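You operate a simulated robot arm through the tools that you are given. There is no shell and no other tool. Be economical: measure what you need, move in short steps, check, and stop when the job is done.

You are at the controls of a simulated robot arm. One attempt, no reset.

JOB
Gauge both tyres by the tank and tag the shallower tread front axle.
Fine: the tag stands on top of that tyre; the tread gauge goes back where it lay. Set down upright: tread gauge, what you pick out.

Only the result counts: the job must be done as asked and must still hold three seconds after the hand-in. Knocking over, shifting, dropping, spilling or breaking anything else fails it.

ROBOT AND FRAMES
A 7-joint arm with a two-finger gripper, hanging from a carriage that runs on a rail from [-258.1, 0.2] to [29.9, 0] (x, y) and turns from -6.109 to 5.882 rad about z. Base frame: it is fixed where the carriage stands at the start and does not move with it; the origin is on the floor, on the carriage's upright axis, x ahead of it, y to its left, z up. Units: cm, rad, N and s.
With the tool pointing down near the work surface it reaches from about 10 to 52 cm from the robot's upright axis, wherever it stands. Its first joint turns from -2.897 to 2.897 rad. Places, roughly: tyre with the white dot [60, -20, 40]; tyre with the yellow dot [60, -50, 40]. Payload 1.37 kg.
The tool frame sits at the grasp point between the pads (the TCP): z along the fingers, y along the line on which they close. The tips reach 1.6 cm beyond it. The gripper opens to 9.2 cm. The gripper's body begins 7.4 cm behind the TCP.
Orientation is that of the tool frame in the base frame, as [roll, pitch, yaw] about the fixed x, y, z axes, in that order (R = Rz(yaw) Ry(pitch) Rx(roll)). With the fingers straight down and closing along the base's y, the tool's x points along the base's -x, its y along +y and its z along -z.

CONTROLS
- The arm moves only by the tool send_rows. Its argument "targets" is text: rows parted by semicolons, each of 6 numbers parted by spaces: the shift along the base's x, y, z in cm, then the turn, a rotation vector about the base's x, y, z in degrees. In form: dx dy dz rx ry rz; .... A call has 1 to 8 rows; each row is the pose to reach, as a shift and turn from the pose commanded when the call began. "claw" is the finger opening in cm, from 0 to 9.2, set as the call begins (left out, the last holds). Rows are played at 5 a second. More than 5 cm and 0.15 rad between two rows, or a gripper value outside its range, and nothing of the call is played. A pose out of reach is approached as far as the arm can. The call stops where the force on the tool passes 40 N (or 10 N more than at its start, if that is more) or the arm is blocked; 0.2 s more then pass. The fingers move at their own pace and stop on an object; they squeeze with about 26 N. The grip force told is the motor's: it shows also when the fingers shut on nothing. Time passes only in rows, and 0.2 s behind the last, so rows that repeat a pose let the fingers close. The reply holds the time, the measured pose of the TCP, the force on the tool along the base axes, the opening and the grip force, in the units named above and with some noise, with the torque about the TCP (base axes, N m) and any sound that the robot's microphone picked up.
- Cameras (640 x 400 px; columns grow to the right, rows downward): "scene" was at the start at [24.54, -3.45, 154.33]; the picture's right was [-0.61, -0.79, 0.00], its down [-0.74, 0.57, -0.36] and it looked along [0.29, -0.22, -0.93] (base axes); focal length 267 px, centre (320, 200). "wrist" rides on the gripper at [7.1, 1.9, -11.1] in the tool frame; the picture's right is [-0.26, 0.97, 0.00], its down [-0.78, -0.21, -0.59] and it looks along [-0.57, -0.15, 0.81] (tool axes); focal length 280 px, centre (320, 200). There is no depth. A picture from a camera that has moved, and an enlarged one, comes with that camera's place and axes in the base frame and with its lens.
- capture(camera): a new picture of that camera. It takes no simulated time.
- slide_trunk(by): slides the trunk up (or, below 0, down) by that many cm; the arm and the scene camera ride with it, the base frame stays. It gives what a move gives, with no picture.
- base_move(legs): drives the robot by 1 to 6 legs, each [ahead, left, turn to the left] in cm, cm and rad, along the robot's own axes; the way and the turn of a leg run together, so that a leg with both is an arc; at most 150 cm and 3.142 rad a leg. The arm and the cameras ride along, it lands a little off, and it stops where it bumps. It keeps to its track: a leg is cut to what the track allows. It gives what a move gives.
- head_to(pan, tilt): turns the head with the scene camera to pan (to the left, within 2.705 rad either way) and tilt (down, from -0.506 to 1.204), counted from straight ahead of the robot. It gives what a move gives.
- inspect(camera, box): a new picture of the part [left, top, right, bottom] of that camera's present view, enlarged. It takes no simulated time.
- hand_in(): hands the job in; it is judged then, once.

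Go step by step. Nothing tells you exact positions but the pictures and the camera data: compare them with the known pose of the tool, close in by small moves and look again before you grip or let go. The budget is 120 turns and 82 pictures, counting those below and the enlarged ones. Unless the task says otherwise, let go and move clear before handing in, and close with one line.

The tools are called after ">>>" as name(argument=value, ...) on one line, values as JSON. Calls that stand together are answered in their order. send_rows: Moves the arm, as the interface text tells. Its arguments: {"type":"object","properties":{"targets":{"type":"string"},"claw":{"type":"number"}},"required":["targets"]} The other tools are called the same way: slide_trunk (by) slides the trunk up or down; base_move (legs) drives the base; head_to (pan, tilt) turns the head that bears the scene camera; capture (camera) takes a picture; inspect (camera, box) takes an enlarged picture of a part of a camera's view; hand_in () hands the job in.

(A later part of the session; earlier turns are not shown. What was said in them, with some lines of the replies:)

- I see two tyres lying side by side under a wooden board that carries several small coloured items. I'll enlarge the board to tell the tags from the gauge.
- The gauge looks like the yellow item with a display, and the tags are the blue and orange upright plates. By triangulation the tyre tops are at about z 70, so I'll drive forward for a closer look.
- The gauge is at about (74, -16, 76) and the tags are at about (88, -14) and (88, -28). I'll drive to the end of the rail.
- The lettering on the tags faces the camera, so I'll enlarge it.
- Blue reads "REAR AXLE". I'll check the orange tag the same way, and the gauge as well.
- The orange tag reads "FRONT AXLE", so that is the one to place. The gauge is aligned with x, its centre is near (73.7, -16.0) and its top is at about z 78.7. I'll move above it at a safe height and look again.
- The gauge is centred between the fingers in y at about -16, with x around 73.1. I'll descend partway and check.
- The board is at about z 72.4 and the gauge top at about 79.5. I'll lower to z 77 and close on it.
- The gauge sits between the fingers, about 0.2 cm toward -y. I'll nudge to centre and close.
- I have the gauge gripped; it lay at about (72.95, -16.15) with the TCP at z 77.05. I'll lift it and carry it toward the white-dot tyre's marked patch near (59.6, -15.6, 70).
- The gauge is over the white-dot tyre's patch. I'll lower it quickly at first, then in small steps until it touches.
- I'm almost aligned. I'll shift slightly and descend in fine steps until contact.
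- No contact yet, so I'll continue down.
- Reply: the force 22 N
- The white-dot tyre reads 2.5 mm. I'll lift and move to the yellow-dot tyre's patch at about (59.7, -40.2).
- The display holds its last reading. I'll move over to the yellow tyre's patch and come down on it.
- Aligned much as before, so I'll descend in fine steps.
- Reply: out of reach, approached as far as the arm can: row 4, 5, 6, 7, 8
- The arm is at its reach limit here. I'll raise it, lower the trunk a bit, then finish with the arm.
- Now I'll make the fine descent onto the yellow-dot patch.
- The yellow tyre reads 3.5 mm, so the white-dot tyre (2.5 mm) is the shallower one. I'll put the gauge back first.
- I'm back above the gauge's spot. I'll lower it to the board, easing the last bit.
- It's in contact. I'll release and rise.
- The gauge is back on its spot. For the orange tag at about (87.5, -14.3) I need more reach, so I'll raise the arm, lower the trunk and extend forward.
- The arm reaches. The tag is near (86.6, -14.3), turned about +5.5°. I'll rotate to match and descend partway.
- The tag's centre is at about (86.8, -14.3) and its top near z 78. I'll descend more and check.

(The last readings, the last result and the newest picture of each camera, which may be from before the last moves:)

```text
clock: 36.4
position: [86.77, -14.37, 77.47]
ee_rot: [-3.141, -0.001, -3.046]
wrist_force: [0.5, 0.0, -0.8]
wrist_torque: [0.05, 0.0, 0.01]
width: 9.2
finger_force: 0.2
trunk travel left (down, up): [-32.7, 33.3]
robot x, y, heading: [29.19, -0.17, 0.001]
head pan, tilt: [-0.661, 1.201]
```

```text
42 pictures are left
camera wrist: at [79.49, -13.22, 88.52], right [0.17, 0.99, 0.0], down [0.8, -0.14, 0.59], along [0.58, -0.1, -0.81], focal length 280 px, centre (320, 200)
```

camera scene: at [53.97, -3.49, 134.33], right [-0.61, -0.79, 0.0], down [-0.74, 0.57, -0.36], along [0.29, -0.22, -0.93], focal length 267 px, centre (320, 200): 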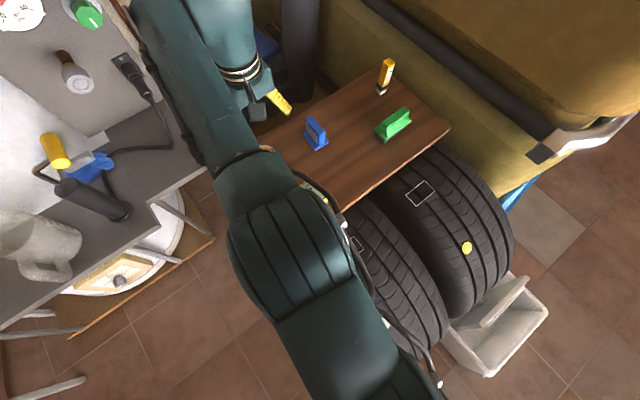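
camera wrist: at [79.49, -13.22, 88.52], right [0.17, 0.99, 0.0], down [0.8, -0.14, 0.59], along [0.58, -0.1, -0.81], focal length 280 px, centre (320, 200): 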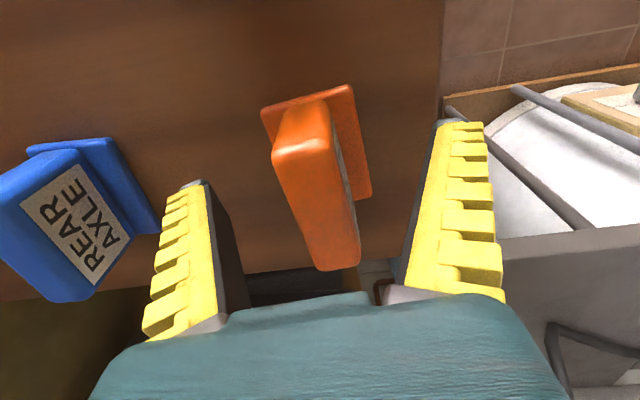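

The tag is well placed between the fingers. I'll nudge the position and angle slightly, then close.

>>> send_rows(targets="0 -0.1 -0.7 0 0 -1.3; 0 -0.1 -0.7 0 0 -1.3")

>>> send_rows(targets="0 0 0 0 0 0; 0 0 0 0 0 0; 0 0 0 0 0 0; 0 0 0 0 0 0; 0 0 0 0 0 0", claw=1)

>>> capture(camera="wrist")

```text
clock: 37.0
position: [86.83, -14.49, 76.77]
ee_rot: [-3.142, -0.001, -3.068]
wrist_force: [0.6, -0.8, -0.5]
wrist_torque: [0.02, 0.0, 0.01]
width: 9.19
finger_force: 0.0
trunk travel left (down, up): [-32.7, 33.3]
robot x, y, heading: [29.55, -0.4, 0.006]
head pan, tilt: [-0.661, 1.201]
```

```text
clock: 38.2
position: [86.82, -14.57, 76.83]
ee_rot: [3.141, 0.001, -3.067]
wrist_force: [-4.4, 0.9, 12.6]
wrist_torque: [0.02, 0.13, 0.05]
width: 1.56
finger_force: 25.9
trunk travel left (down, up): [-32.7, 33.3]
robot x, y, heading: [29.36, 0.12, 0.001]
head pan, tilt: [-0.661, 1.201]
```

```text
41 pictures are left
camera wrist: at [79.57, -13.16, 87.97], right [0.19, 0.98, 0.0], down [0.79, -0.15, 0.59], along [0.58, -0.11, -0.81], focal length 280 px, centre (320, 200)
```

wrist: 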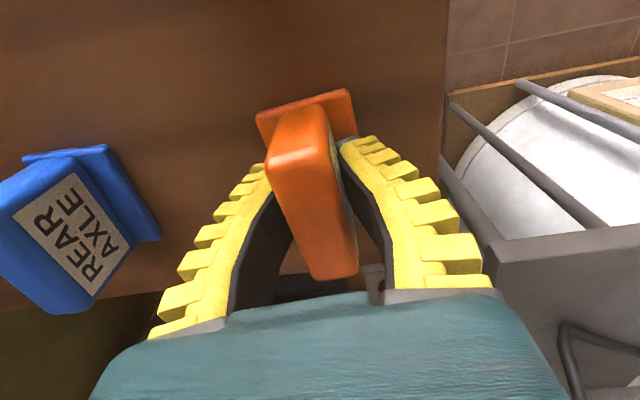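

Tag gripped. I'll lift it slightly with the arm, raise the trunk by 11 cm, then carry it back.

>>> send_rows(targets="0 0 1 0 0 0; 0 0 3 0 0 0; 0 0 3 0 0 0")

>>> slide_trunk(by=11)

>>> send_rows(targets="-4.5 -0.2 0 0 0 0; -9 -0.4 0 0 0 -1; -13.5 -0.6 0 0 0 -2; -18 -0.8 0 0 0 -3; -22.5 -1 0 0 0 -4; -26.8 -1 0 0 0 -4.2; -26.8 -1 0 0 0 -4.2")

>>> capture(camera="wrist")

>>> capture(camera="scene")

```text
clock: 39.0
position: [86.69, -14.5, 79.72]
ee_rot: [3.139, 0.0, -3.069]
wrist_force: [0.3, 0.3, 0.6]
wrist_torque: [0.02, 0.02, 0.0]
width: 1.17
finger_force: 25.9
trunk travel left (down, up): [-32.7, 33.3]
robot x, y, heading: [29.22, -0.12, 0.003]
head pan, tilt: [-0.661, 1.201]
```

```text
clock: 40.4
position: [86.67, -14.53, 90.76]
ee_rot: [-3.141, 0.001, -3.069]
wrist_force: [-0.2, -0.2, -1.4]
wrist_torque: [-0.02, 0.03, 0.03]
width: 1.17
finger_force: 26.0
trunk travel left (down, up): [-43.7, 22.3]
robot x, y, heading: [29.69, -0.21, 0.001]
head pan, tilt: [-0.661, 1.201]
```

```text
clock: 42.0
position: [59.83, -15.6, 90.88]
ee_rot: [3.14, 0.0, -3.142]
wrist_force: [-0.4, -0.4, -1.0]
wrist_torque: [0.02, -0.01, 0.01]
width: 1.17
finger_force: 26.0
trunk travel left (down, up): [-43.7, 22.3]
robot x, y, heading: [29.62, 0.14, 0.0]
head pan, tilt: [-0.661, 1.201]
```

```text
40 pictures are left
camera wrist: at [52.75, -13.64, 101.91], right [0.26, 0.96, 0.0], down [0.78, -0.21, 0.59], along [0.57, -0.15, -0.81], focal length 280 px, centre (320, 200)
```

wrist: 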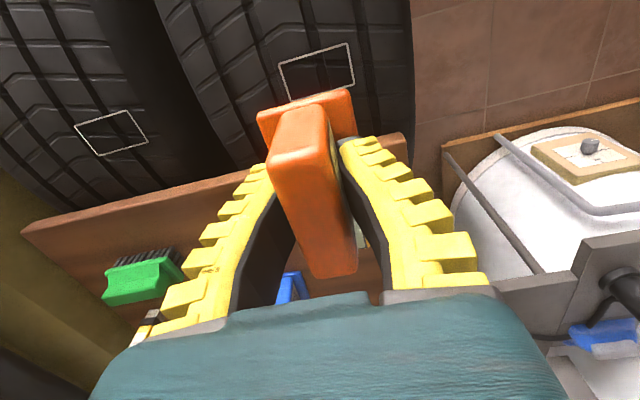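

```text
39 pictures are left
camera scene: at [53.96, -3.49, 145.32], right [-0.61, -0.79, 0.0], down [-0.74, 0.57, -0.36], along [0.29, -0.22, -0.93], focal length 267 px, centre (320, 200)
```

scene: 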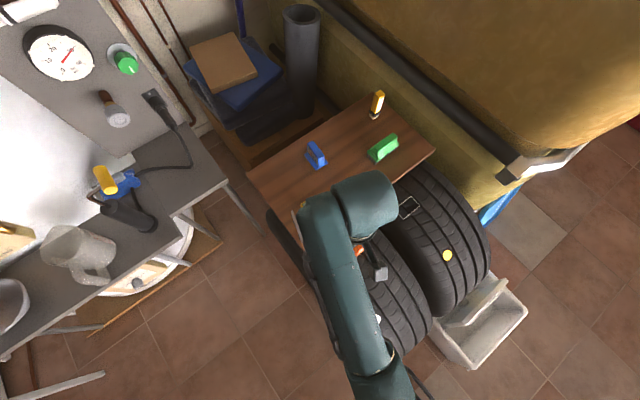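

The tag is held upright over the white-dot tyre. I'll descend close to the tread and check.

>>> send_rows(targets="0 0.1 -4 0 0 0; 0 0.1 -8 0 0 0; 0 0.1 -12 0 0 0; 0 0.1 -14.5 0 0 0; 0 0.1 -14.5 0 0 0")

>>> capture(camera="wrist")

```text
clock: 43.2
position: [60.16, -15.41, 76.24]
ee_rot: [3.14, 0.001, -3.141]
wrist_force: [-0.2, -0.8, -0.5]
wrist_torque: [0.04, 0.0, -0.05]
width: 1.16
finger_force: 25.5
trunk travel left (down, up): [-43.7, 22.3]
robot x, y, heading: [29.22, -0.28, -0.001]
head pan, tilt: [-0.661, 1.201]
```

```text
38 pictures are left
camera wrist: at [52.93, -13.48, 87.36], right [0.26, 0.96, 0.0], down [0.78, -0.21, 0.59], along [0.57, -0.15, -0.81], focal length 280 px, centre (320, 200)
```

wrist: 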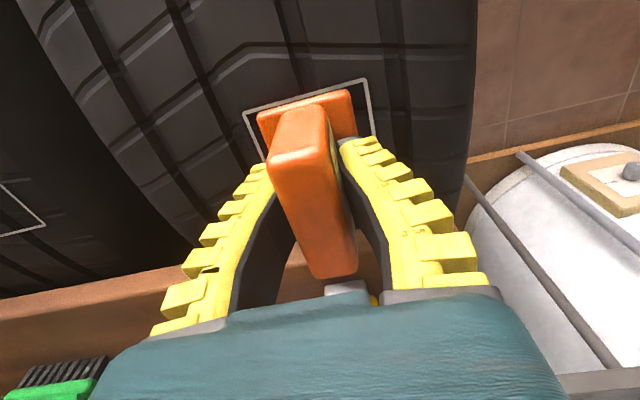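

The tag is aligned inside the marked patch. Now the final fine descent.

>>> send_rows(targets="0 0 -0.4 0 0 0; 0 0 -0.8 0 0 0; 0 0 -1.1 0 0 0; 0 0 -1.4 0 0 0; 0 0 -1.6 0 0 0; 0 0 -1.8 0 0 0; 0 0 -1.8 0 0 0")

```text
clock: 44.8
position: [59.89, -15.43, 74.51]
ee_rot: [-3.141, 0.0, 3.139]
wrist_force: [-1.6, -0.5, 5.8]
wrist_torque: [0.0, -0.02, -0.01]
width: 1.35
finger_force: 26.1
trunk travel left (down, up): [-43.7, 22.3]
robot x, y, heading: [29.19, 0.27, -0.003]
head pan, tilt: [-0.661, 1.201]
```

>>> send_rows(targets="0 0 -0.1 0 0 0; 0 0 -0.2 0 0 0; 0 0 -0.2 0 0 0")

>>> capture(camera="wrist")

```text
clock: 45.6
position: [60.07, -15.45, 74.44]
ee_rot: [-3.141, 0.001, -3.14]
wrist_force: [-3.3, 2.8, 16.7]
wrist_torque: [0.04, 0.11, 0.02]
width: 1.77
finger_force: 25.9
trunk travel left (down, up): [-43.7, 22.3]
robot x, y, heading: [29.62, 0.05, 0.002]
head pan, tilt: [-0.661, 1.201]
```

```text
37 pictures are left
camera wrist: at [52.89, -13.52, 85.44], right [0.26, 0.96, 0.0], down [0.78, -0.21, 0.59], along [0.57, -0.16, -0.81], focal length 280 px, centre (320, 200)
```

wrist: 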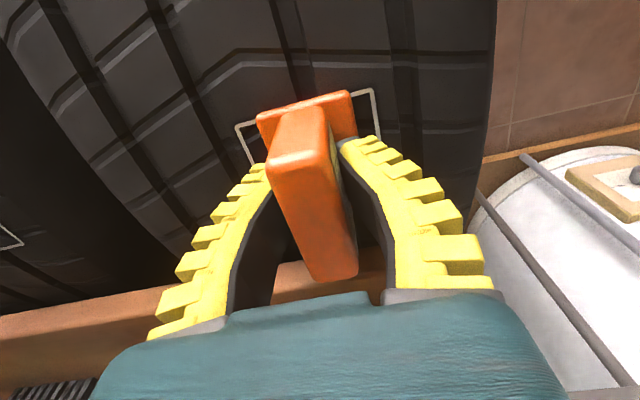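

It's seated on the tread. I'll open gently and rise straight up.

>>> send_rows(targets="0 0 0.1 0 0 0; 0 0 0.1 0 0 0; 0 0 0.1 0 0 0; 0 0 3 0 0 0; 0 0 7 0 0 0; 0 0 12 0 0 0; 0 0 16 0 0 0; 0 0 16 0 0 0", claw=6)

>>> capture(camera="wrist")

>>> capture(camera="scene")

```text
clock: 47.4
position: [59.95, -15.44, 90.32]
ee_rot: [-3.141, -0.002, -3.141]
wrist_force: [-0.2, 0.2, 0.5]
wrist_torque: [0.01, 0.01, 0.02]
width: 6.24
finger_force: 1.3
trunk travel left (down, up): [-43.7, 22.3]
robot x, y, heading: [29.42, 0.01, -0.001]
head pan, tilt: [-0.661, 1.201]
```

```text
36 pictures are left
camera wrist: at [52.84, -13.53, 101.37], right [0.26, 0.96, 0.0], down [0.78, -0.21, 0.59], along [0.57, -0.15, -0.81], focal length 280 px, centre (320, 200)
```

wrist: 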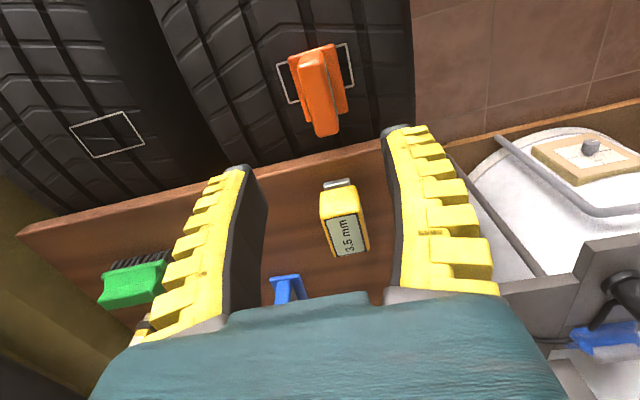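

```text
35 pictures are left
camera scene: at [53.97, -3.49, 145.33], right [-0.61, -0.79, 0.0], down [-0.74, 0.57, -0.36], along [0.29, -0.22, -0.93], focal length 267 px, centre (320, 200)
```

scene: 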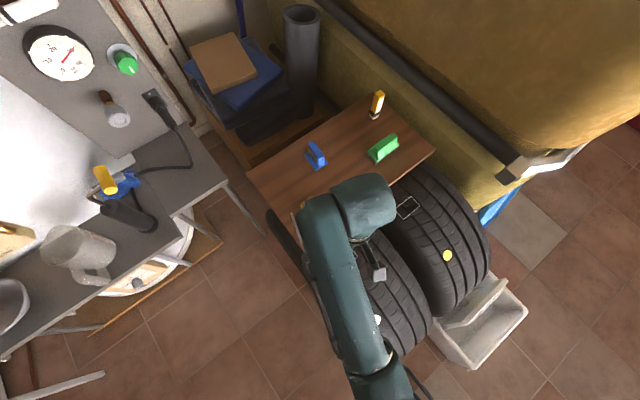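

The tag stands upright on the white-dot tyre and the gauge is back on its spot, with the gripper well clear. I'm handing in.

>>> hand_in()

```text
The job is handed in.
```

I gauged both tyres: the white-dot tyre read 2.5 mm and the yellow-dot tyre 3.5 mm. The orange FRONT AXLE tag now stands on top of the shallower white-dot tyre, and the gauge is back where it lay.
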